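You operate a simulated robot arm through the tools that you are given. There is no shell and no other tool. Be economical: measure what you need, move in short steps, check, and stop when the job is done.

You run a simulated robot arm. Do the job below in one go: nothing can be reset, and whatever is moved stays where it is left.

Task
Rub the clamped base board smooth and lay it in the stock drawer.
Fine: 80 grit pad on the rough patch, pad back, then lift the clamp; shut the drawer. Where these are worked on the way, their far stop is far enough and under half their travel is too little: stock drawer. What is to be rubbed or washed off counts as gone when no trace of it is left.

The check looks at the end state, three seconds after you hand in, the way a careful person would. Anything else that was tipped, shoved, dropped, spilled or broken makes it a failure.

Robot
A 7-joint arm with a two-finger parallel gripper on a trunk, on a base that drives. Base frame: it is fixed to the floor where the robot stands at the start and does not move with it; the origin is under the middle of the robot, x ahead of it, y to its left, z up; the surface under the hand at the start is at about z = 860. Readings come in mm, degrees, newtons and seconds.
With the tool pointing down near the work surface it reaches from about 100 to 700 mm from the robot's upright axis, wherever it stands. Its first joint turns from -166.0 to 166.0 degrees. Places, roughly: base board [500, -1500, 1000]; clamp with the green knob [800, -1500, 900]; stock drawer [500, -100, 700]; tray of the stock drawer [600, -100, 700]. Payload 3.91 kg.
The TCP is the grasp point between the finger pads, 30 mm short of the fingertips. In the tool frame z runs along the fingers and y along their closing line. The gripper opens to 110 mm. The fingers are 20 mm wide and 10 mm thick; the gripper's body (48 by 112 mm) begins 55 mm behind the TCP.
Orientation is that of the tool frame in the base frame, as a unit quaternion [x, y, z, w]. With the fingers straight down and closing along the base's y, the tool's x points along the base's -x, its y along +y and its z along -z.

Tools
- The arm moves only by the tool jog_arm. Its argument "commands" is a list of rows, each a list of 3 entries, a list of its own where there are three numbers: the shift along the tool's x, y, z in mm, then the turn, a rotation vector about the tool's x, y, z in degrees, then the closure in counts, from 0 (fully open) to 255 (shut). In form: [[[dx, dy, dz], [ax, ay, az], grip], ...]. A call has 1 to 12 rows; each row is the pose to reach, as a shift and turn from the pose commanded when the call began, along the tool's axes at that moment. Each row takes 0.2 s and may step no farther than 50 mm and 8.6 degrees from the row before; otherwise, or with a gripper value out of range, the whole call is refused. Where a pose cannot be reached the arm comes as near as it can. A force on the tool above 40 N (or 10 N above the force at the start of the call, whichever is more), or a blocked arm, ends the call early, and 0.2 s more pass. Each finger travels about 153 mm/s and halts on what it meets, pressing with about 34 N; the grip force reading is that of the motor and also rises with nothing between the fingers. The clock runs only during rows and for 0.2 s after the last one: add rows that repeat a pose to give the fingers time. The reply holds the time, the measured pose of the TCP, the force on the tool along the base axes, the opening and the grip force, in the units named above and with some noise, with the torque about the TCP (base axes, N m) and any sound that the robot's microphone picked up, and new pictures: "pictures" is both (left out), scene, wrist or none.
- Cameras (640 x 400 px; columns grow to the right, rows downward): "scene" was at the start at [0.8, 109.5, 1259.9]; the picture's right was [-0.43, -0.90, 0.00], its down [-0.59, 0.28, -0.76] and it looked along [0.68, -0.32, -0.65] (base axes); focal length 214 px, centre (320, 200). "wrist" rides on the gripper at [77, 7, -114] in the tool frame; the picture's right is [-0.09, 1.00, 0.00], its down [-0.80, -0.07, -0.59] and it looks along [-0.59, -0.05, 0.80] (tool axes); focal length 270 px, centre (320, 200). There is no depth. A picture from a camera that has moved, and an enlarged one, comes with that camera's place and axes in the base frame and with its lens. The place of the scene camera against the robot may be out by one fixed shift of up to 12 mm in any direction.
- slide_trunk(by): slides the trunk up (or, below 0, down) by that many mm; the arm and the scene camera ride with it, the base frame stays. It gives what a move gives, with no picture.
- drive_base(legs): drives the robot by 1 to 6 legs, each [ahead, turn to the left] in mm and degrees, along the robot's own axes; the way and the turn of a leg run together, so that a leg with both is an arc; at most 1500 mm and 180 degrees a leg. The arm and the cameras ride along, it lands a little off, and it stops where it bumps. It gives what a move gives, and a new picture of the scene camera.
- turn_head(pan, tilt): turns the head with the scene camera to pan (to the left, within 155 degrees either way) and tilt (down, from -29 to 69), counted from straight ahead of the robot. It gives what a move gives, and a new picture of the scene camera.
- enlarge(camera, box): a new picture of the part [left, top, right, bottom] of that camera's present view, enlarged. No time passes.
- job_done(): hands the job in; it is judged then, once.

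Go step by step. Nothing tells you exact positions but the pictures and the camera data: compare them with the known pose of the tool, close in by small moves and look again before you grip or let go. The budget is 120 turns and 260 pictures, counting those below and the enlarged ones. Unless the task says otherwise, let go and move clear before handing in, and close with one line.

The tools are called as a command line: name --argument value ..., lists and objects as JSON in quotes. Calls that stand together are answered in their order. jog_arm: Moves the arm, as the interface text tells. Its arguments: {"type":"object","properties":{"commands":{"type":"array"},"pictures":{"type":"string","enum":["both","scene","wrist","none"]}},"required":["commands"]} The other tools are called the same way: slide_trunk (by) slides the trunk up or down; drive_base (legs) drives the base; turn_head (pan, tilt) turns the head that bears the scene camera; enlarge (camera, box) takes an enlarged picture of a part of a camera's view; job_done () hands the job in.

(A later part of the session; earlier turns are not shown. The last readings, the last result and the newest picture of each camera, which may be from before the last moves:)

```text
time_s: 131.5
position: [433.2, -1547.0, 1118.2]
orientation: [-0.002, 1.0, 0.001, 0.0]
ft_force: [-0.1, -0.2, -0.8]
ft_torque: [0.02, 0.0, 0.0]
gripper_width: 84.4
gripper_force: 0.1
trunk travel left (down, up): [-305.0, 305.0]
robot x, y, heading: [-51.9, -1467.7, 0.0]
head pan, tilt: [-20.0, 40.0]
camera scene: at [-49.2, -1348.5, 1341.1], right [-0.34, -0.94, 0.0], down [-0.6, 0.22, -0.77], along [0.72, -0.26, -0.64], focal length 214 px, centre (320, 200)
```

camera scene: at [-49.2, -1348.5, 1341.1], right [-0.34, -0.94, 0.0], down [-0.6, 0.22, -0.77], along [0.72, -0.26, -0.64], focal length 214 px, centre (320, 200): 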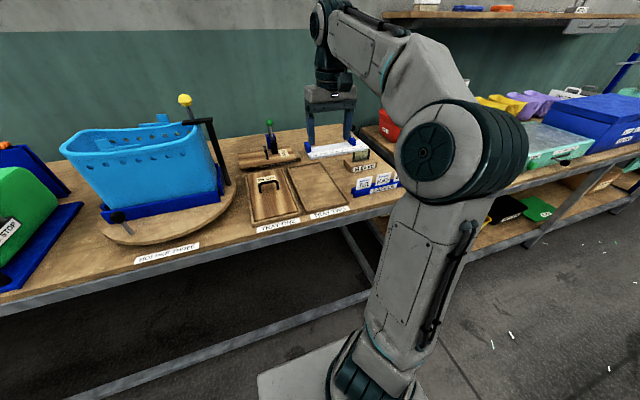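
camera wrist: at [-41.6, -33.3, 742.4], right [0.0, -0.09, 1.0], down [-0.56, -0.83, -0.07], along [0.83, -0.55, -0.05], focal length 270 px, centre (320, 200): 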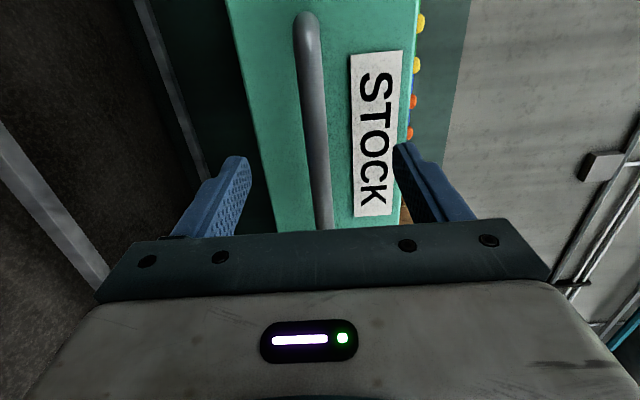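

drive_base --legs '[[180, 0]]'

jog_arm --commands '[[[0, 25, 0], [0, 0, 0], 60], [[0, 50, 0], [0, 0, 0], 60], [[0, 75, 0], [0, 0, 0], 60], [[0, 90, 0], [0, 0, 0], 60]]'

turn_head --pan -10 --tilt 35

enlarge --camera "scene" --box '[260, 120, 380, 200]'

enlarge --camera "wrist" --box '[220, 50, 420, 235]'

```text
time_s: 133.0
position: [613.0, -1544.4, 1117.6]
orientation: [-0.002, 1.0, 0.001, 0.0]
ft_force: [-0.5, 0.0, -0.3]
ft_torque: [0.01, 0.0, 0.01]
gripper_width: 84.2
gripper_force: 0.0
trunk travel left (down, up): [-305.0, 305.0]
robot x, y, heading: [126.9, -1466.1, 0.3]
head pan, tilt: [-20.0, 40.0]
camera scene: at [130.2, -1348.0, 1341.1], right [-0.34, -0.94, 0.0], down [-0.6, 0.22, -0.77], along [0.72, -0.26, -0.64], focal length 214 px, centre (320, 200)
```

scene: 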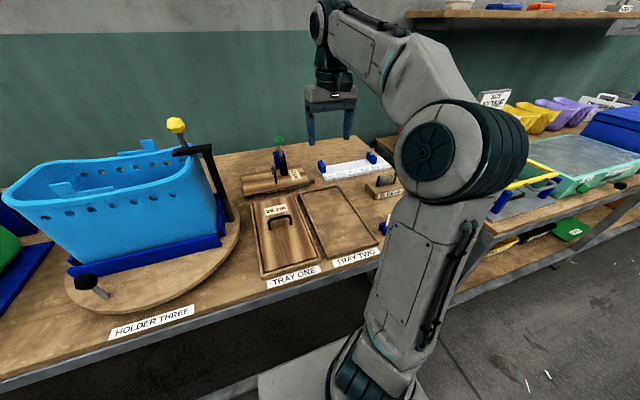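

```text
time_s: 134.0
position: [612.0, -1455.2, 1117.2]
orientation: [-0.003, 1.0, 0.0, 0.001]
ft_force: [0.4, 0.2, -0.4]
ft_torque: [-0.02, 0.02, -0.01]
gripper_width: 84.4
gripper_force: 0.0
trunk travel left (down, up): [-305.0, 305.0]
robot x, y, heading: [129.0, -1465.9, 0.3]
head pan, tilt: [-20.0, 40.0]
camera scene: at [130.2, -1347.8, 1341.1], right [-0.34, -0.94, 0.0], down [-0.6, 0.22, -0.77], along [0.72, -0.26, -0.64], focal length 214 px, centre (320, 200)
camera wrist: at [535.5, -1449.2, 1232.4], right [0.08, 1.0, 0.0], down [0.8, -0.07, 0.6], along [0.59, -0.05, -0.8], focal length 270 px, centre (320, 200)
```

scene: 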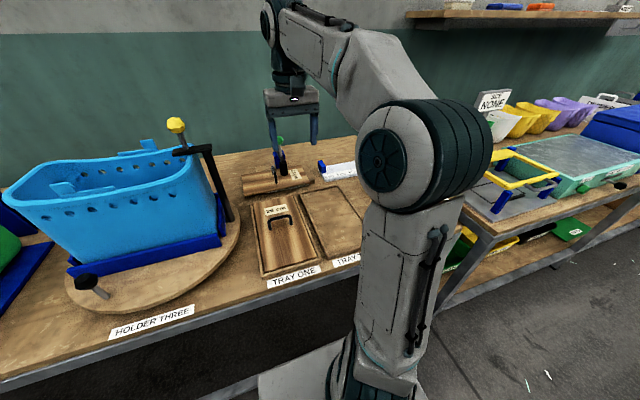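
wrist: 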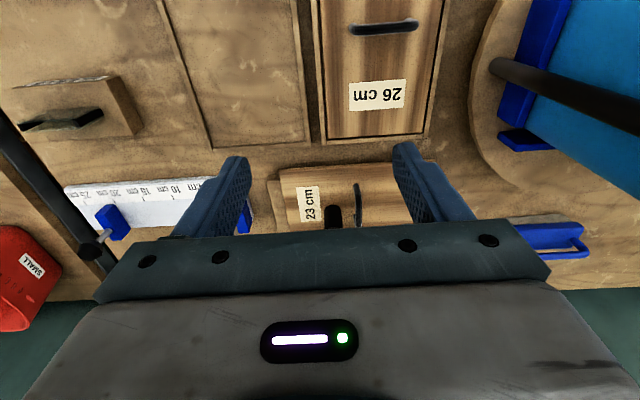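

```text
time_s: 134.7
position: [613.0, -1454.7, 1117.1]
orientation: [-0.002, 1.0, 0.0, 0.0]
ft_force: [0.4, 0.6, -0.2]
ft_torque: [-0.01, -0.03, 0.01]
gripper_width: 84.4
gripper_force: 0.1
trunk travel left (down, up): [-305.0, 305.0]
robot x, y, heading: [124.1, -1465.3, 0.3]
head pan, tilt: [-10.0, 35.0]
camera scene: at [137.0, -1334.1, 1348.7], right [-0.17, -0.99, 0.0], down [-0.57, 0.1, -0.82], along [0.81, -0.14, -0.57], focal length 214 px, centre (320, 200)
```

scene: 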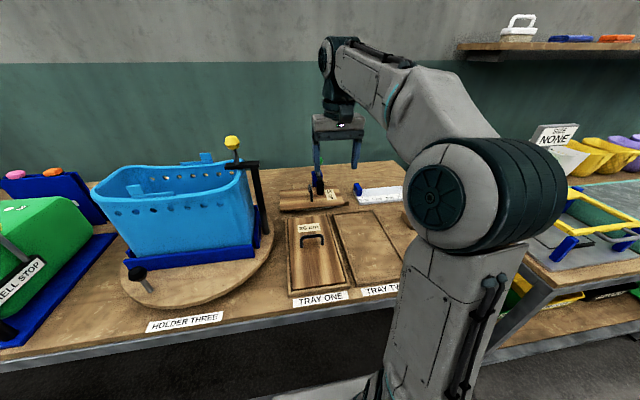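

```text
5.00 times, centred on (320, 160) of scene
camera zoom: at [137.0, -1334.1, 1348.7], right [-0.17, -0.99, 0.0], down [-0.57, 0.1, -0.82], along [0.81, -0.14, -0.57], focal length 1072 px, centre (320, 400)
```

zoom: 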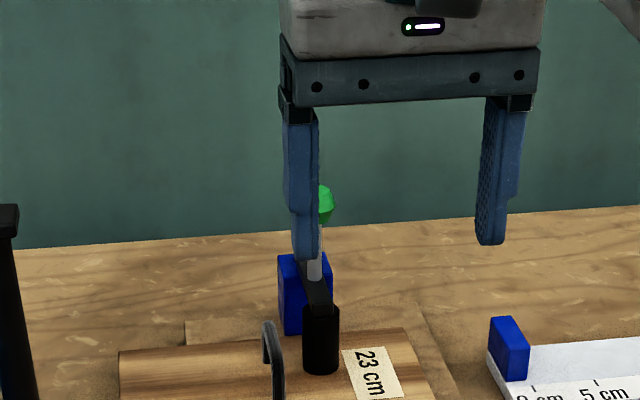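

```text
2.16 times, centred on (320, 142) of wrist
camera zoom: at [535.7, -1449.8, 1232.3], right [0.08, 1.0, 0.0], down [0.8, -0.07, 0.6], along [0.59, -0.05, -0.8], focal length 584 px, centre (320, 324)
```

zoom: 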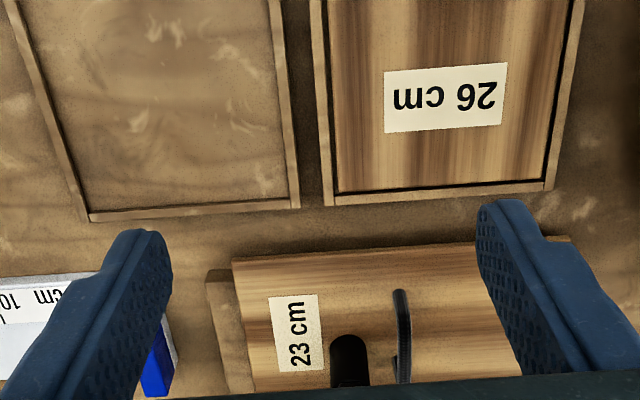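

Next the clamp: its hinge seems to be at the blue block behind, knob near (861, -1459, 1012). I tilt the tool forward for reach.

slide_trunk --by 60

jog_arm --commands '[[[0, 0, 0], [0, -8, 0], 60], [[0, 0, 0], [0, -16, 0], 60], [[0, 0, 0], [0, -24, 0], 60], [[0, 0, 0], [0, -32, 0], 60], [[0, 0, 0], [0, -40, 0], 60], [[0, 0, 0], [0, -45, 0], 60]]'

enlarge --camera "wrist" --box '[220, 50, 420, 235]'

```text
time_s: 135.7
position: [612.1, -1454.0, 1179.1]
orientation: [-0.003, 1.0, 0.001, 0.0]
ft_force: [-0.2, -0.9, 0.0]
ft_torque: [0.0, 0.05, -0.03]
gripper_width: 84.1
gripper_force: 0.0
trunk travel left (down, up): [-365.0, 245.0]
robot x, y, heading: [124.3, -1465.8, 0.2]
head pan, tilt: [-10.0, 35.0]
```

```text
time_s: 137.1
position: [611.8, -1454.9, 1178.5]
orientation: [-0.003, 0.923, 0.002, 0.384]
ft_force: [0.3, 0.5, -0.1]
ft_torque: [-0.04, 0.01, 0.01]
gripper_width: 84.3
gripper_force: 0.0
trunk travel left (down, up): [-365.0, 245.0]
robot x, y, heading: [130.1, -1468.2, 0.2]
head pan, tilt: [-10.0, 35.0]
camera scene: at [136.8, -1334.0, 1408.7], right [-0.17, -0.99, 0.0], down [-0.57, 0.1, -0.82], along [0.81, -0.14, -0.57], focal length 214 px, centre (320, 200)
camera wrist: at [477.0, -1450.0, 1204.2], right [0.06, 1.0, 0.06], down [0.14, -0.07, 0.99], along [0.99, -0.05, -0.15], focal length 270 px, centre (320, 200)
```

scene: 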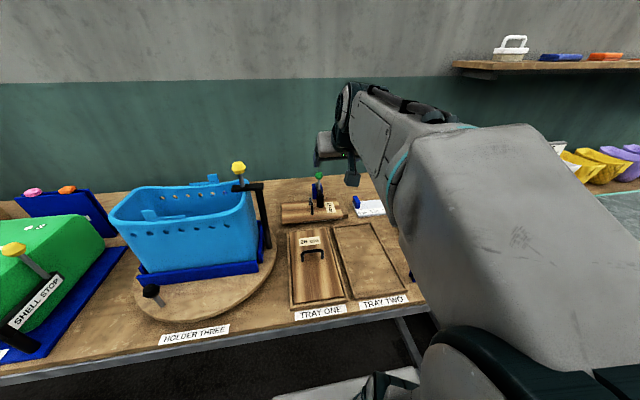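
wrist: 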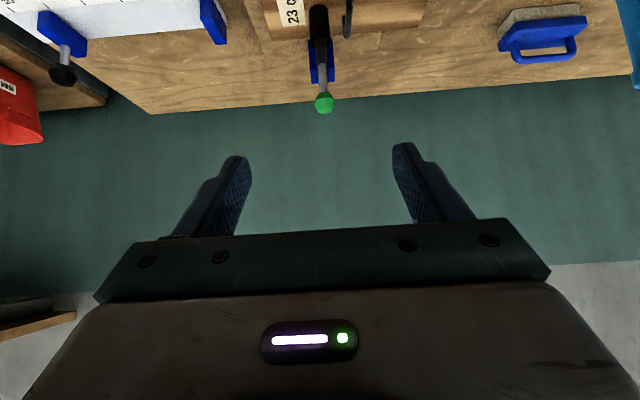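

```text
2.16 times, centred on (320, 142) of wrist
camera zoom: at [477.0, -1450.0, 1204.2], right [0.06, 1.0, 0.06], down [0.14, -0.07, 0.99], along [0.99, -0.05, -0.15], focal length 584 px, centre (320, 324)
```

zoom: 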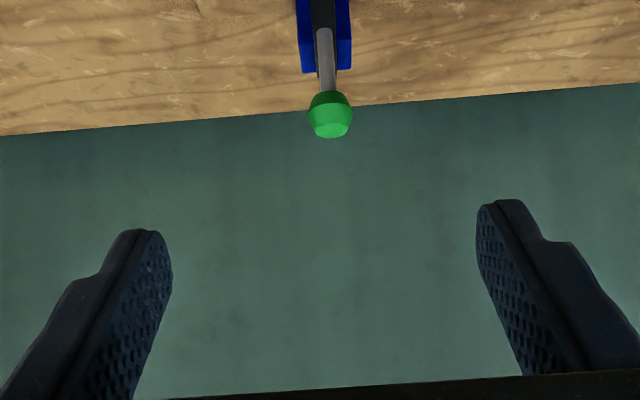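

jog_arm --commands '[[[-12, 0, 42], [0, 0, 0], 60], [[-24, 0, 84], [0, 0, 0], 60], [[-36, 0, 126], [0, 0, 0], 60], [[-46, 0, 168], [0, 0, 0], 60], [[-52, 1, 207], [0, 0, 0], 60]]'

enlarge --camera "scene" --box '[260, 120, 380, 220]'

```text
time_s: 138.3
position: [796.2, -1452.4, 1068.1]
orientation: [-0.003, 0.924, 0.002, 0.383]
ft_force: [-0.3, -0.1, 0.4]
ft_torque: [0.0, 0.0, 0.02]
gripper_width: 84.3
gripper_force: 0.2
trunk travel left (down, up): [-365.0, 245.0]
robot x, y, heading: [130.3, -1465.3, 0.3]
head pan, tilt: [-10.0, 35.0]
camera scene: at [137.3, -1334.0, 1408.7], right [-0.17, -0.99, 0.0], down [-0.57, 0.1, -0.82], along [0.81, -0.14, -0.57], focal length 214 px, centre (320, 200)
camera wrist: at [660.5, -1447.6, 1093.4], right [0.06, 1.0, 0.06], down [0.15, -0.07, 0.99], along [0.99, -0.05, -0.15], focal length 270 px, centre (320, 200)
```

scene: 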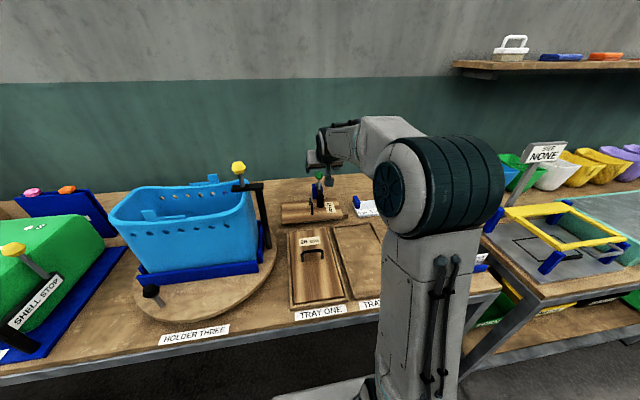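
wrist: 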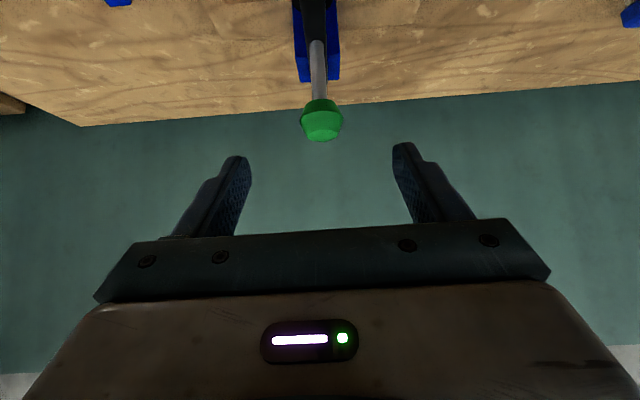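

```text
4.00 times, centred on (320, 170) of scene
camera zoom: at [137.3, -1334.0, 1408.7], right [-0.17, -0.99, 0.0], down [-0.57, 0.1, -0.82], along [0.81, -0.14, -0.57], focal length 858 px, centre (320, 320)
```

zoom: 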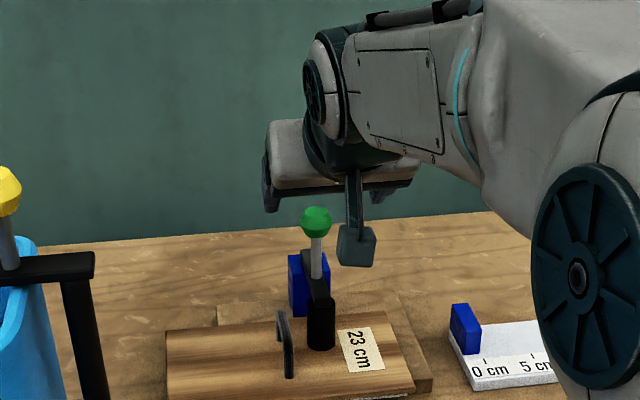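

jog_arm --commands '[[[2, 0, 25], [0, 0, 0], 60], [[4, 0, 50], [0, 0, 0], 60], [[5.5, 0, 70], [0, 0, 0], 60]]' --pictures "wrist"

enlarge --camera "scene" --box '[280, 140, 380, 220]'

```text
time_s: 139.1
position: [841.6, -1451.2, 1013.8]
orientation: [-0.003, 0.924, 0.002, 0.382]
ft_force: [0.4, -0.1, 0.1]
ft_torque: [0.02, 0.0, 0.04]
gripper_width: 84.0
gripper_force: 0.0
trunk travel left (down, up): [-365.0, 245.0]
robot x, y, heading: [127.0, -1469.4, 0.2]
head pan, tilt: [-10.0, 35.0]
camera wrist: at [706.0, -1447.1, 1040.2], right [0.06, 1.0, 0.06], down [0.15, -0.07, 0.99], along [0.99, -0.05, -0.15], focal length 270 px, centre (320, 200)
```

wrist: 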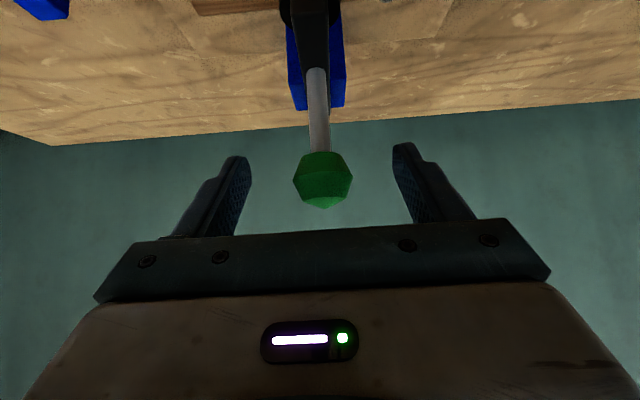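

```text
5.00 times, centred on (330, 180) of scene
camera zoom: at [137.2, -1334.0, 1408.7], right [-0.17, -0.99, 0.0], down [-0.57, 0.1, -0.82], along [0.81, -0.14, -0.57], focal length 1072 px, centre (270, 300)
```

zoom: 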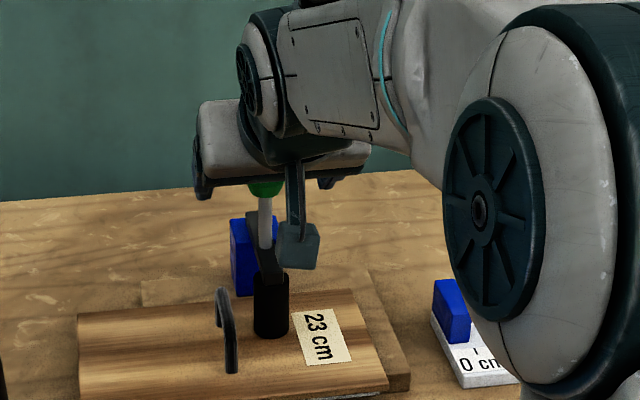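

jog_arm --commands '[[[0, 0, 0], [0, 0, 0], 150], [[0, 0, 0], [0, 0, 0], 220], [[0, 0, 0], [0, 0, 0], 255], [[0, 0, 0], [0, 0, 0], 255]]' --pictures "wrist"

```text
time_s: 140.1
position: [841.3, -1450.3, 1014.0]
orientation: [-0.004, 0.924, 0.003, 0.383]
ft_force: [2.1, 5.1, -1.9]
ft_torque: [0.13, -0.05, 0.1]
gripper_width: 31.5
gripper_force: 44.5
trunk travel left (down, up): [-365.0, 245.0]
robot x, y, heading: [126.6, -1468.0, 0.3]
head pan, tilt: [-10.0, 35.0]
camera wrist: at [706.0, -1445.8, 1040.4], right [0.06, 1.0, 0.06], down [0.15, -0.07, 0.99], along [0.99, -0.04, -0.15], focal length 270 px, centre (320, 200)
```

wrist: 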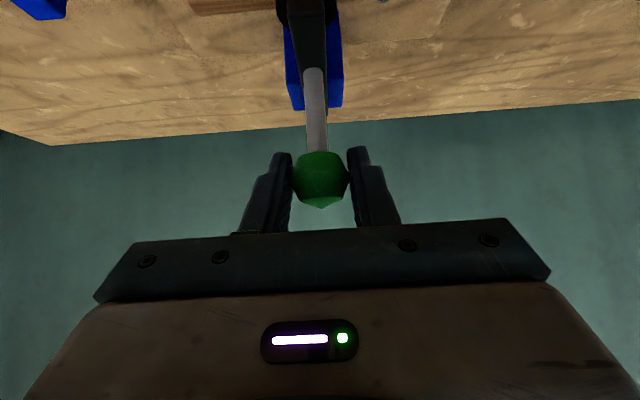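

jog_arm --commands '[[[-5, 0, 0.7], [0, 0, 0], 255], [[-10, 0, 1.5], [0, 0, 0], 255], [[-15, 0, 2.5], [0, 0, 0], 255]]' --pictures "wrist"

enlarge --camera "scene" --box '[280, 140, 380, 220]'

```text
time_s: 140.9
position: [852.6, -1450.3, 1022.0]
orientation: [-0.002, 0.925, 0.002, 0.381]
ft_force: [-14.5, 6.8, -14.9]
ft_torque: [0.1, 1.41, 0.09]
gripper_width: 31.7
gripper_force: 45.0
trunk travel left (down, up): [-365.0, 245.0]
robot x, y, heading: [129.6, -1463.3, 0.1]
head pan, tilt: [-10.0, 35.0]
camera wrist: at [717.8, -1445.8, 1048.4], right [0.06, 1.0, 0.06], down [0.15, -0.07, 0.99], along [0.99, -0.05, -0.15], focal length 270 px, centre (320, 200)
```

wrist: 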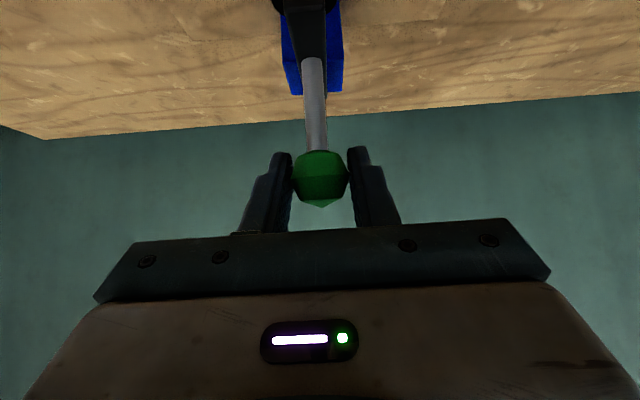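

```text
5.00 times, centred on (330, 180) of scene
camera zoom: at [136.7, -1332.9, 1408.4], right [-0.17, -0.99, 0.0], down [-0.57, 0.1, -0.82], along [0.81, -0.14, -0.57], focal length 1072 px, centre (270, 300)
```

zoom: 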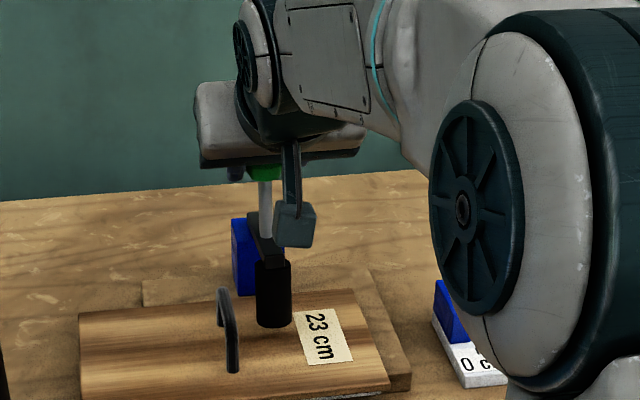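

jog_arm --commands '[[[-7, 0, 2.3], [0, 0, 0], 255], [[-14.3, 0, 5.1], [0, 0, 0], 255], [[-21, 0, 9], [0, 0, 0], 255], [[-27.6, 0, 13], [0, 0, 0], 255]]' --pictures "wrist"

enlarge --camera "scene" --box '[280, 140, 380, 220]'

```text
time_s: 141.9
position: [881.5, -1450.3, 1032.3]
orientation: [-0.003, 0.925, 0.001, 0.381]
ft_force: [-14.1, 7.5, -19.0]
ft_torque: [0.03, 1.4, 0.05]
gripper_width: 31.6
gripper_force: 45.1
trunk travel left (down, up): [-365.0, 245.0]
robot x, y, heading: [125.4, -1466.9, 0.4]
head pan, tilt: [-10.0, 35.0]
camera wrist: at [746.8, -1445.9, 1058.8], right [0.06, 1.0, 0.06], down [0.15, -0.07, 0.99], along [0.99, -0.05, -0.16], focal length 270 px, centre (320, 200)
```

wrist: 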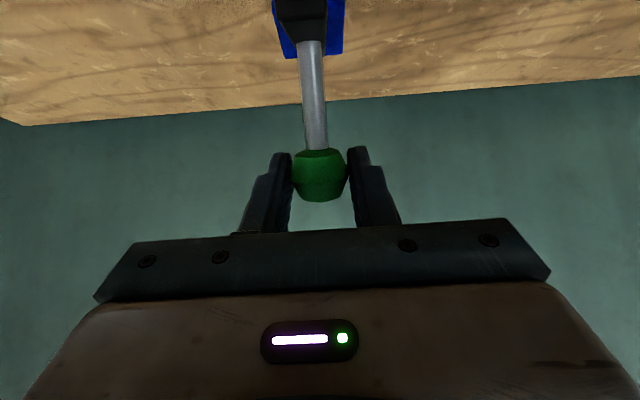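

```text
5.00 times, centred on (330, 180) of scene
camera zoom: at [137.2, -1332.8, 1408.5], right [-0.17, -0.99, 0.0], down [-0.57, 0.1, -0.82], along [0.81, -0.14, -0.57], focal length 1072 px, centre (270, 300)
```

zoom: 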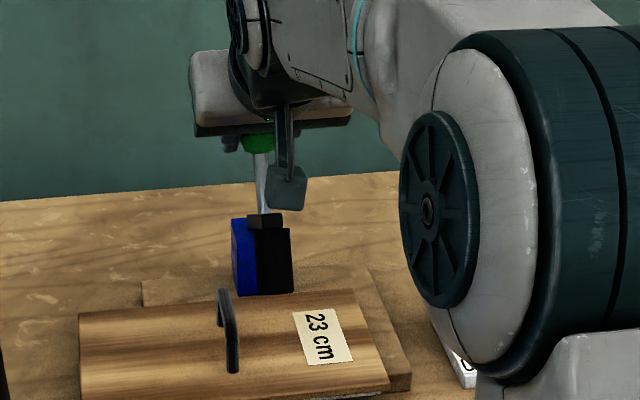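

jog_arm --commands '[[[-6, 0, 5.3], [0, 0, 0], 255], [[-11.3, 0, 10.6], [0, 0, 0], 255], [[-15.5, 0, 17], [0, 0, 0], 255], [[-19.8, 0, 23.3], [0, 0, 0], 255]]' --pictures "wrist"

enlarge --camera "scene" --box '[280, 140, 380, 220]'

```text
time_s: 142.9
position: [911.9, -1450.1, 1031.9]
orientation: [-0.003, 0.924, 0.002, 0.382]
ft_force: [-19.3, 6.7, -10.8]
ft_torque: [0.08, 1.36, -0.04]
gripper_width: 31.6
gripper_force: 44.6
trunk travel left (down, up): [-365.0, 245.0]
robot x, y, heading: [126.3, -1466.3, 0.1]
head pan, tilt: [-10.0, 35.0]
camera wrist: at [776.6, -1446.1, 1058.2], right [0.06, 1.0, 0.06], down [0.15, -0.07, 0.99], along [0.99, -0.05, -0.15], focal length 270 px, centre (320, 200)
```

wrist: 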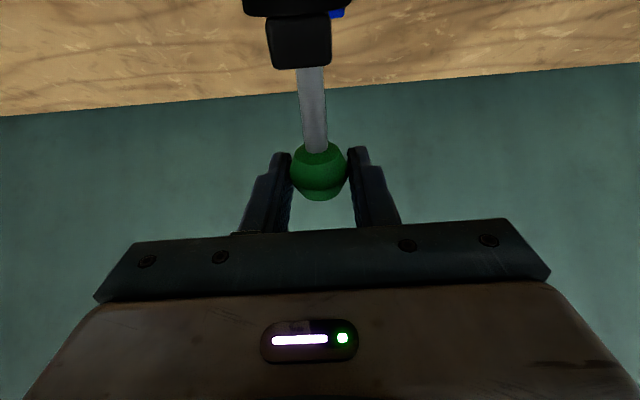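

```text
5.00 times, centred on (330, 180) of scene
camera zoom: at [135.8, -1332.9, 1408.7], right [-0.17, -0.99, 0.0], down [-0.56, 0.1, -0.82], along [0.81, -0.14, -0.57], focal length 1072 px, centre (270, 300)
```

zoom: 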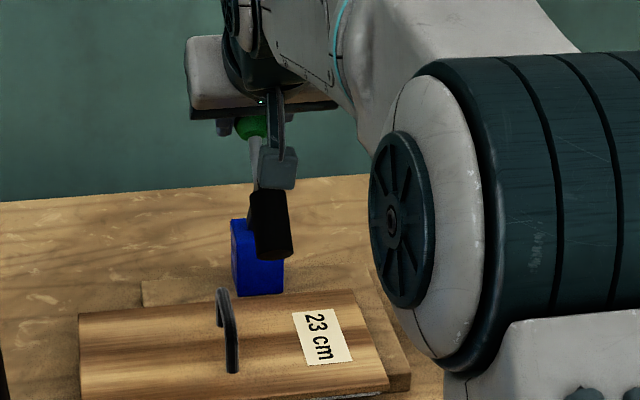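

jog_arm --commands '[[[-4, 0, 7.2], [0, 3.5, 0], 255], [[-7.5, 0, 14.3], [0, 7, 0], 255], [[-10, 0, 22], [0, 10.5, 0], 255], [[-11.9, 0, 29.8], [0, 14, 0], 255]]' --pictures "wrist"

enlarge --camera "scene" --box '[280, 140, 380, 220]'

```text
time_s: 143.9
position: [940.4, -1450.3, 1021.3]
orientation: [-0.003, 0.963, 0.001, 0.268]
ft_force: [-22.3, 6.3, -6.5]
ft_torque: [0.01, -0.54, -0.04]
gripper_width: 31.6
gripper_force: 44.8
trunk travel left (down, up): [-365.0, 245.0]
robot x, y, heading: [124.6, -1464.7, 0.4]
head pan, tilt: [-10.0, 35.0]
camera wrist: at [816.2, -1446.2, 1078.4], right [0.07, 1.0, 0.05], down [0.38, -0.07, 0.92], along [0.92, -0.05, -0.38], focal length 270 px, centre (320, 200)
```

wrist: 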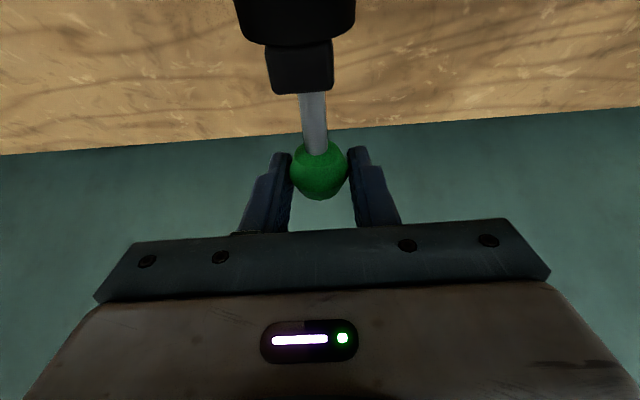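

```text
5.00 times, centred on (330, 180) of scene
camera zoom: at [134.5, -1333.1, 1408.6], right [-0.17, -0.99, 0.0], down [-0.56, 0.1, -0.82], along [0.81, -0.14, -0.57], focal length 1072 px, centre (270, 300)
```

zoom: 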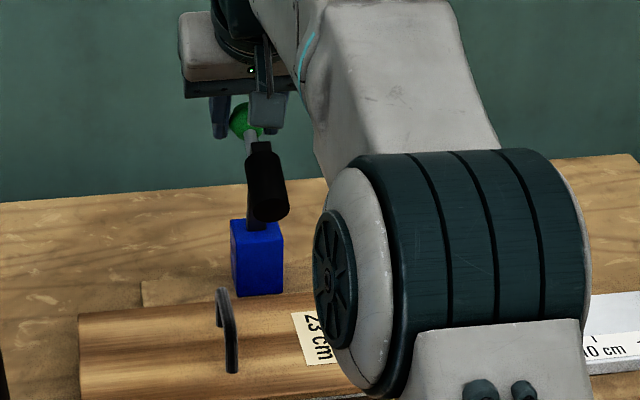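

jog_arm --commands '[[[-2.5, 0, 7.6], [0, 3, 0], 255], [[-4.6, 0, 15.2], [0, 6, 0], 255], [[-5.5, 0, 23], [0, 8.5, 0], 255], [[-6, 0, 30.8], [0, 11, 0], 255]]' --pictures "wrist"

enlarge --camera "scene" --box '[280, 140, 380, 220]'

```text
time_s: 144.3
position: [942.1, -1450.9, 1020.5]
orientation: [-0.003, 0.967, 0.001, 0.255]
ft_force: [-19.5, -0.3, 5.9]
ft_torque: [-0.03, -0.14, 0.1]
gripper_width: 31.6
gripper_force: 44.9
trunk travel left (down, up): [-365.0, 245.0]
robot x, y, heading: [127.7, -1465.1, 0.4]
head pan, tilt: [-10.0, 35.0]
stopped in row 1: the force on the tool passed its limit at 47 N (the readings are from after the stop); the commanded pose is now the measured one
camera wrist: at [818.3, -1446.3, 1081.9], right [0.07, 1.0, 0.05], down [0.4, -0.07, 0.91], along [0.91, -0.05, -0.41], focal length 270 px, centre (320, 200)
```

wrist: 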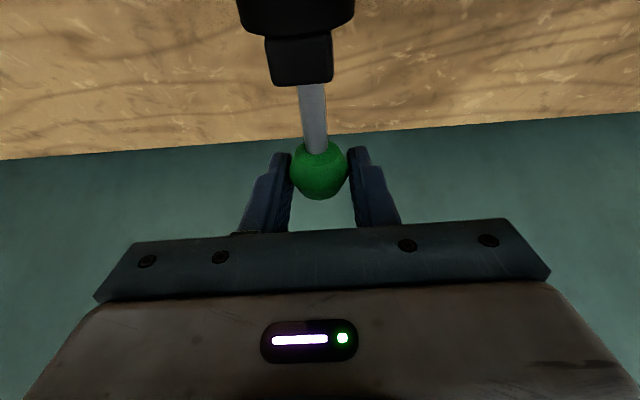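

```text
5.00 times, centred on (330, 180) of scene
camera zoom: at [133.0, -1333.9, 1409.0], right [-0.17, -0.99, 0.0], down [-0.56, 0.1, -0.82], along [0.81, -0.14, -0.57], focal length 1072 px, centre (270, 300)
```

zoom: 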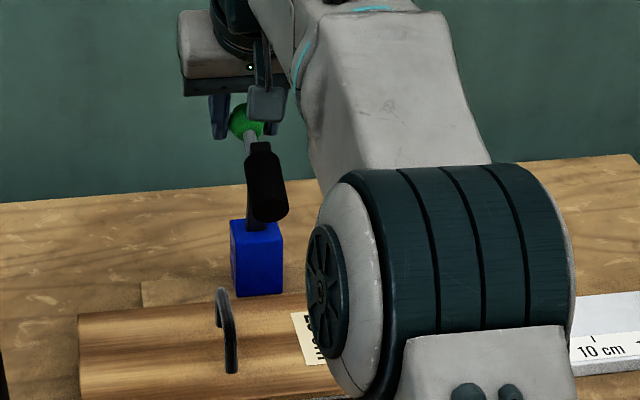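

Clamp is swung up to its stop. I release and back off to see whether it stays.

jog_arm --commands '[[[0, 0, 0], [0, 0, 0], 160], [[0, 0, 0], [0, 0, 0], 60], [[0, 0, 0], [0, 0, 0], 60], [[0, 0, -35], [0, 0, 0], 60], [[0, 0, -75], [0, 0, 0], 60], [[20, 0, -110], [0, 0, 0], 60], [[50, 0, -130], [0, 0, 0], 60], [[90, 0, -140], [0, 0, 0], 60]]'

enlarge --camera "scene" --box '[280, 140, 380, 220]'

```text
time_s: 146.1
position: [797.0, -1451.2, 1096.4]
orientation: [-0.003, 0.967, 0.002, 0.254]
ft_force: [-0.1, 0.6, -0.4]
ft_torque: [0.0, -0.01, 0.0]
gripper_width: 84.0
gripper_force: 0.0
trunk travel left (down, up): [-365.0, 245.0]
robot x, y, heading: [125.3, -1467.3, 0.3]
head pan, tilt: [-10.0, 35.0]
camera scene: at [136.7, -1333.9, 1408.7], right [-0.17, -0.99, 0.0], down [-0.57, 0.1, -0.82], along [0.81, -0.14, -0.57], focal length 214 px, centre (320, 200)
camera wrist: at [674.0, -1447.0, 1156.2], right [0.07, 1.0, 0.04], down [0.4, -0.07, 0.91], along [0.91, -0.05, -0.41], focal length 270 px, centre (320, 200)
```

scene: 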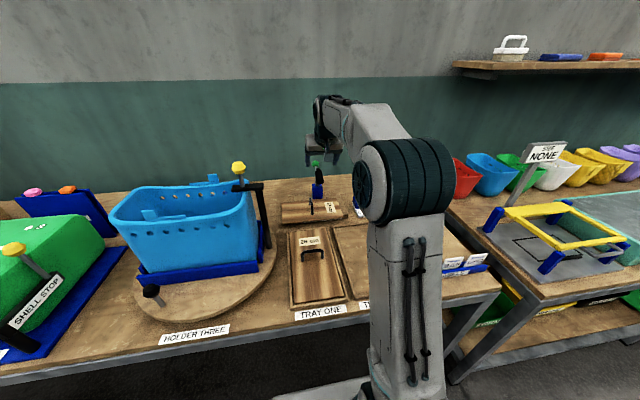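
wrist: 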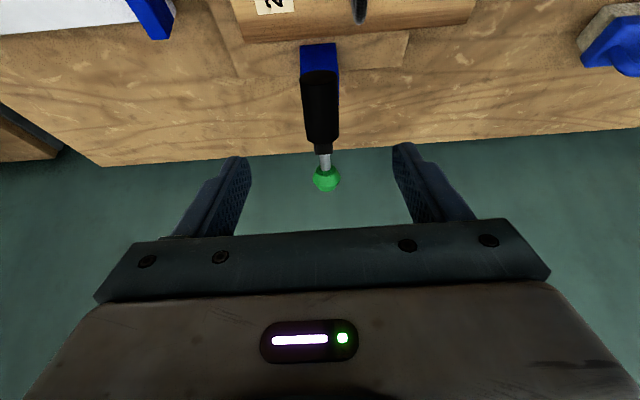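

```text
5.00 times, centred on (330, 180) of scene
camera zoom: at [136.7, -1333.9, 1408.7], right [-0.17, -0.99, 0.0], down [-0.57, 0.1, -0.82], along [0.81, -0.14, -0.57], focal length 1072 px, centre (270, 300)
```

zoom: 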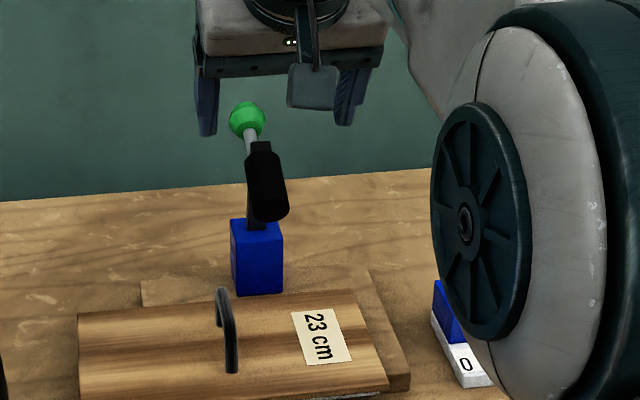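

jog_arm --commands '[[[24, 10, -2], [0, 0, 0], 140], [[32, 30, 8], [0, 0, 0], 140], [[42, 39, 28], [0, 0, 0], 140], [[52, 39, 46], [0, 0, 0], 140], [[61, 39, 64], [0, 0, 0], 140]]'

enlarge --camera "scene" --box '[280, 140, 380, 220]'

```text
time_s: 147.3
position: [775.7, -1413.1, 1008.7]
orientation: [-0.002, 0.967, 0.001, 0.254]
ft_force: [0.7, -0.8, -0.9]
ft_torque: [-0.01, -0.03, -0.01]
gripper_width: 49.4
gripper_force: 0.1
trunk travel left (down, up): [-365.0, 245.0]
robot x, y, heading: [125.5, -1466.5, 0.2]
head pan, tilt: [-10.0, 35.0]
camera scene: at [136.9, -1333.9, 1408.7], right [-0.17, -0.99, 0.0], down [-0.57, 0.1, -0.82], along [0.81, -0.14, -0.57], focal length 214 px, centre (320, 200)
camera wrist: at [652.6, -1408.2, 1069.6], right [0.07, 1.0, 0.04], down [0.41, -0.07, 0.91], along [0.91, -0.05, -0.41], focal length 270 px, centre (320, 200)
```

scene: 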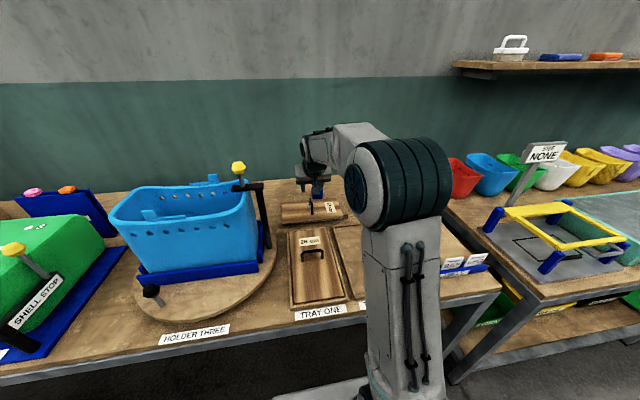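
wrist: 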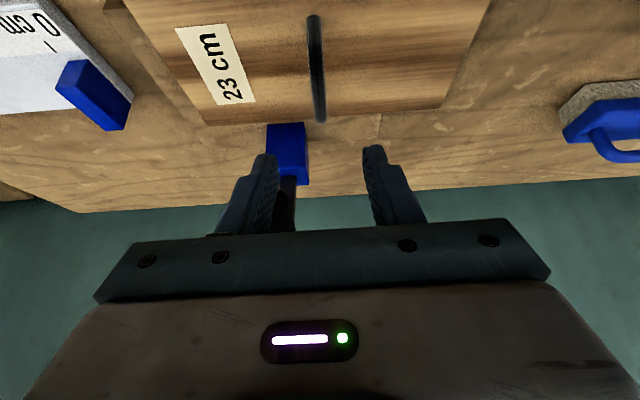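

```text
5.00 times, centred on (330, 180) of scene
camera zoom: at [136.9, -1333.9, 1408.7], right [-0.17, -0.99, 0.0], down [-0.57, 0.1, -0.82], along [0.81, -0.14, -0.57], focal length 1072 px, centre (270, 300)
```

zoom: 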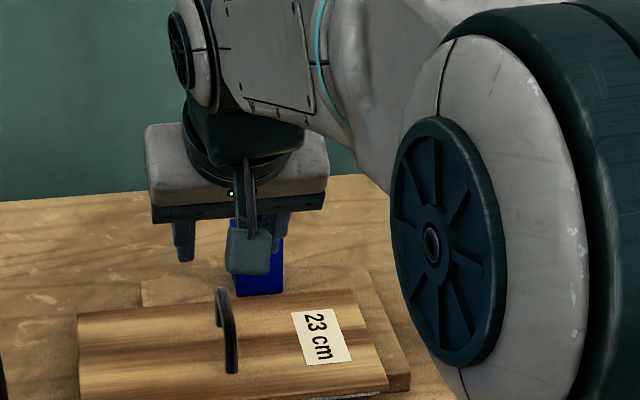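

jog_arm --commands '[[[12, 0, 30], [0, 0, 0], 140], [[22, 0, 55], [0, 0, 0], 140], [[28, 0, 70], [0, 0, 0], 140]]' --pictures "wrist"

enlarge --camera "scene" --box '[280, 140, 380, 220]'

```text
time_s: 148.1
position: [787.8, -1412.6, 933.5]
orientation: [-0.003, 0.967, 0.002, 0.254]
ft_force: [0.4, -0.5, 0.3]
ft_torque: [0.01, 0.02, 0.0]
gripper_width: 49.6
gripper_force: 0.1
trunk travel left (down, up): [-365.0, 245.0]
robot x, y, heading: [122.6, -1470.3, 0.2]
head pan, tilt: [-10.0, 35.0]
camera wrist: at [663.5, -1407.8, 995.2], right [0.07, 1.0, 0.04], down [0.4, -0.07, 0.91], along [0.91, -0.05, -0.41], focal length 270 px, centre (320, 200)
```

wrist: 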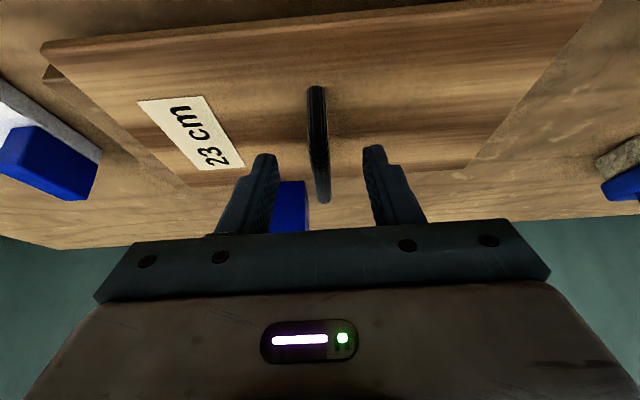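

```text
5.00 times, centred on (330, 180) of scene
camera zoom: at [136.9, -1333.8, 1408.7], right [-0.17, -0.99, 0.0], down [-0.57, 0.1, -0.82], along [0.81, -0.14, -0.57], focal length 1072 px, centre (270, 300)
```

zoom: 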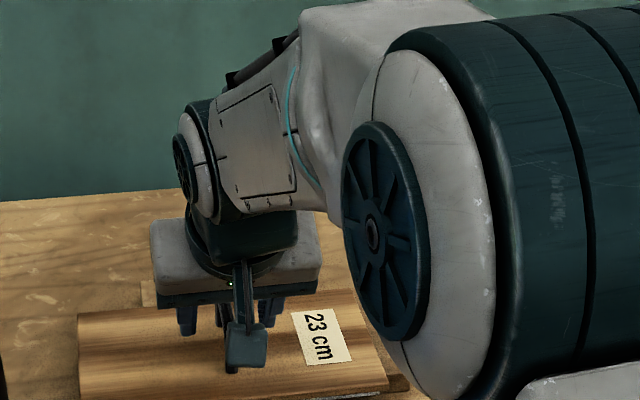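

jog_arm --commands '[[[2, 0, 3.5], [0, 0, 0], 140], [[2, 0, 3.5], [0, 0, 0], 210], [[2, 0, 3.5], [0, 0, 0], 255], [[2, 0, 3.5], [0, 0, 0], 255], [[2, 0, 3.5], [0, 0, 0], 255]]' --pictures "wrist"

```text
time_s: 149.3
position: [787.5, -1414.2, 930.4]
orientation: [-0.002, 0.967, 0.001, 0.254]
ft_force: [0.4, 0.4, -0.8]
ft_torque: [-0.02, -0.03, 0.02]
gripper_width: 9.1
gripper_force: 34.2
trunk travel left (down, up): [-365.0, 245.0]
robot x, y, heading: [126.7, -1464.7, 0.4]
head pan, tilt: [-10.0, 35.0]
camera wrist: at [663.2, -1408.1, 991.3], right [0.07, 1.0, 0.04], down [0.41, -0.07, 0.91], along [0.91, -0.05, -0.41], focal length 270 px, centre (320, 200)
```

wrist: 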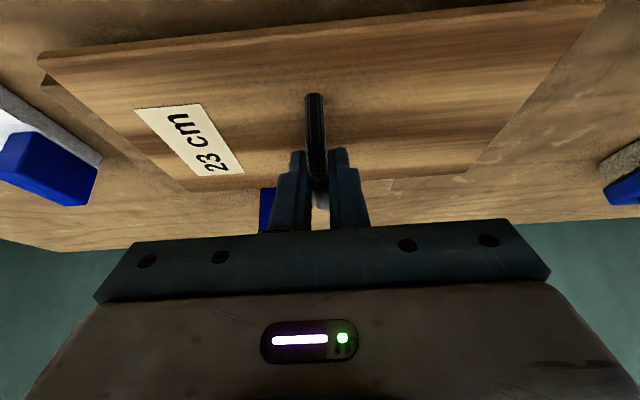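

jog_arm --commands '[[[-5, 0, -8.7], [0, 0, 0], 255], [[-10, 0, -17.4], [0, 0, 0], 255], [[-16, 0, -28], [0, 0, 0], 255]]' --pictures "wrist"

enlarge --camera "scene" --box '[260, 120, 400, 220]'

```text
time_s: 150.1
position: [787.0, -1413.4, 963.4]
orientation: [-0.002, 0.967, 0.0, 0.254]
ft_force: [-0.3, 0.4, -1.2]
ft_torque: [-0.02, 0.02, 0.01]
gripper_width: 9.3
gripper_force: 34.0
trunk travel left (down, up): [-365.0, 245.0]
robot x, y, heading: [125.2, -1468.2, 0.2]
head pan, tilt: [-10.0, 35.0]
camera wrist: at [663.1, -1408.3, 1024.2], right [0.07, 1.0, 0.04], down [0.41, -0.07, 0.91], along [0.91, -0.05, -0.41], focal length 270 px, centre (320, 200)
```

wrist: 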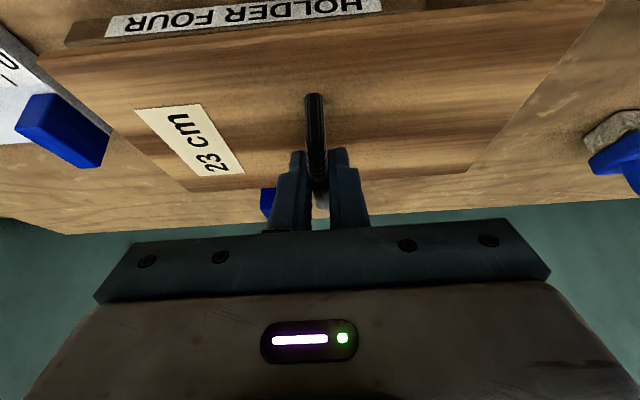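

```text
4.00 times, centred on (330, 170) of scene
camera zoom: at [137.0, -1333.8, 1408.7], right [-0.17, -0.99, 0.0], down [-0.57, 0.1, -0.82], along [0.81, -0.14, -0.57], focal length 858 px, centre (280, 320)
```

zoom: 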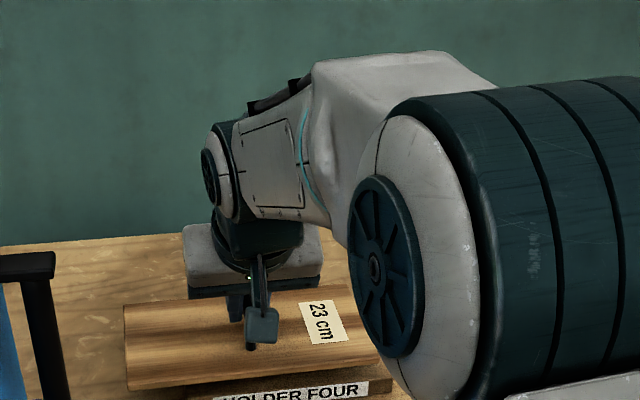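

jog_arm --commands '[[[34, -15, -19], [0, 0, 0], 255], [[69, -30, -39], [0, 0, 0], 255], [[50, -35, -74], [0, 0, 0], 255], [[48, -40, -118], [0, 0, 0], 255], [[57, -45, -164], [0, 0, 0], 255], [[69, -50, -209], [0, 0, 0], 255], [[95, -52, -237], [0, 0, 0], 255], [[116, -52, -260], [0, 0, 0], 255]]'

```text
time_s: 151.9
position: [558.2, -1466.7, 1133.5]
orientation: [-0.003, 0.967, 0.002, 0.254]
ft_force: [0.4, 1.0, -0.8]
ft_torque: [-0.01, 0.04, 0.01]
gripper_width: 9.2
gripper_force: 34.3
trunk travel left (down, up): [-365.0, 245.0]
robot x, y, heading: [125.3, -1463.9, -0.2]
head pan, tilt: [-10.0, 35.0]
camera scene: at [136.7, -1333.9, 1408.7], right [-0.17, -0.99, 0.0], down [-0.57, 0.1, -0.82], along [0.81, -0.14, -0.57], focal length 214 px, centre (320, 200)
camera wrist: at [434.2, -1461.9, 1194.7], right [0.07, 1.0, 0.04], down [0.41, -0.07, 0.91], along [0.91, -0.05, -0.41], focal length 270 px, centre (320, 200)
```

scene: 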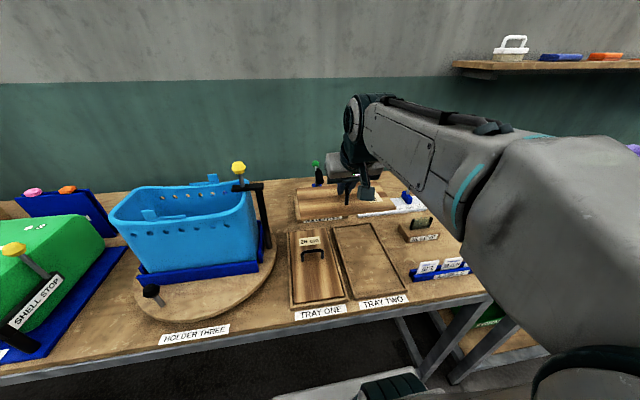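
wrist: 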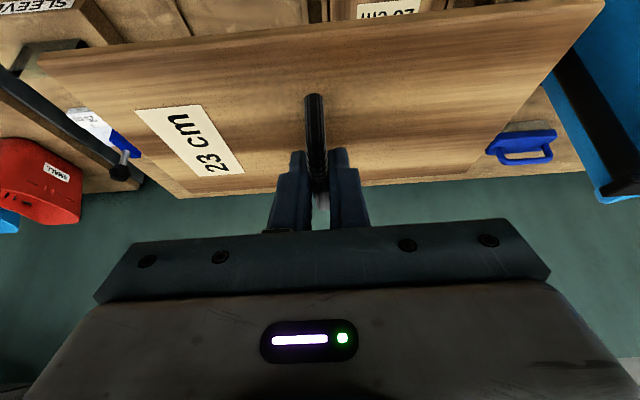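

drive_base --legs '[[-585, 0], [0, 90], [1390, 0], [0, -90], [150, 0]]'

turn_head --pan -10 --tilt 50

```text
time_s: 170.4
position: [107.1, -64.2, 1132.8]
orientation: [-0.008, 0.967, 0.003, 0.253]
ft_force: [-0.4, -0.5, -0.6]
ft_torque: [-0.03, 0.05, 0.02]
gripper_width: 9.3
gripper_force: 34.1
trunk travel left (down, up): [-365.0, 245.0]
robot x, y, heading: [-322.4, -69.3, 1.1]
head pan, tilt: [-10.0, 35.0]
camera scene: at [-314.8, 63.1, 1408.7], right [-0.16, -0.99, 0.0], down [-0.57, 0.09, -0.82], along [0.81, -0.13, -0.57], focal length 214 px, centre (320, 200)
```

scene: 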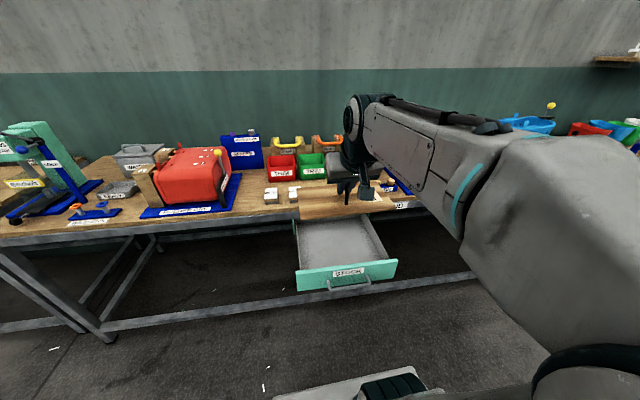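

```text
time_s: 171.2
position: [108.0, -63.8, 1133.3]
orientation: [-0.007, 0.967, 0.002, 0.254]
ft_force: [-0.3, -0.5, -1.3]
ft_torque: [0.0, -0.02, -0.01]
gripper_width: 9.1
gripper_force: 33.9
trunk travel left (down, up): [-365.0, 245.0]
robot x, y, heading: [-322.2, -67.8, 0.9]
head pan, tilt: [-10.0, 50.0]
camera scene: at [-325.9, 64.9, 1387.0], right [-0.16, -0.99, 0.0], down [-0.76, 0.12, -0.64], along [0.64, -0.1, -0.77], focal length 214 px, centre (320, 200)
```

scene: 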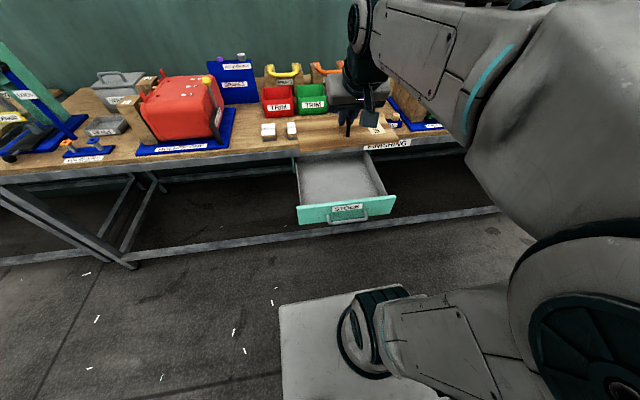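

enlarge --camera "scene" --box '[270, 130, 430, 230]'

drive_base --legs '[[60, 0], [0, -1]]'

```text
4.00 times, centred on (350, 180) of scene
camera zoom: at [-325.9, 64.9, 1387.0], right [-0.16, -0.99, 0.0], down [-0.76, 0.12, -0.64], along [0.64, -0.1, -0.77], focal length 858 px, centre (200, 280)
```

zoom: 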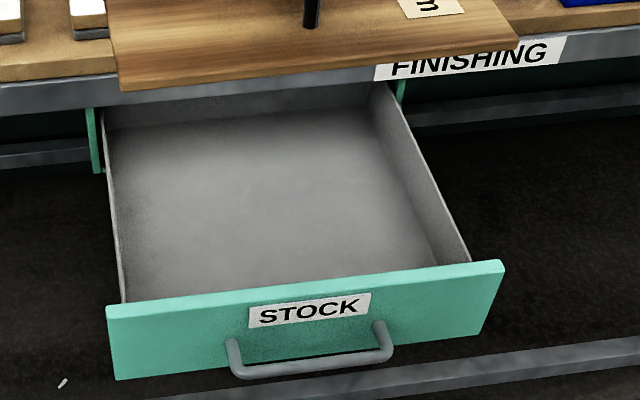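

```text
time_s: 172.5
position: [167.9, -71.4, 1133.2]
orientation: [-0.001, 0.967, 0.001, 0.255]
ft_force: [-0.5, 0.7, -0.9]
ft_torque: [0.02, -0.01, 0.02]
gripper_width: 9.1
gripper_force: 34.0
trunk travel left (down, up): [-365.0, 245.0]
robot x, y, heading: [-264.2, -69.3, -0.2]
head pan, tilt: [-10.0, 50.0]
camera scene: at [-263.3, 65.8, 1387.0], right [-0.18, -0.98, 0.0], down [-0.75, 0.13, -0.64], along [0.63, -0.11, -0.77], focal length 214 px, centre (320, 200)
```

scene: 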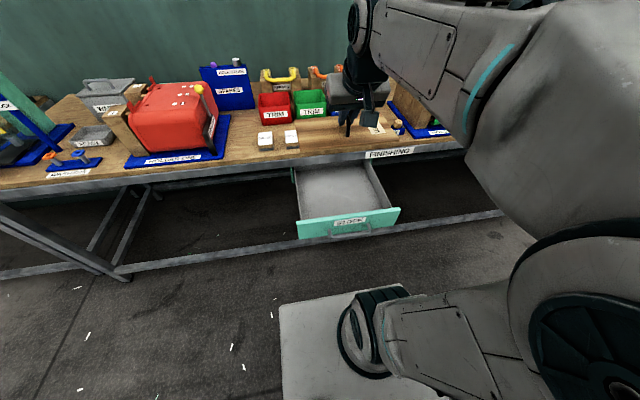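

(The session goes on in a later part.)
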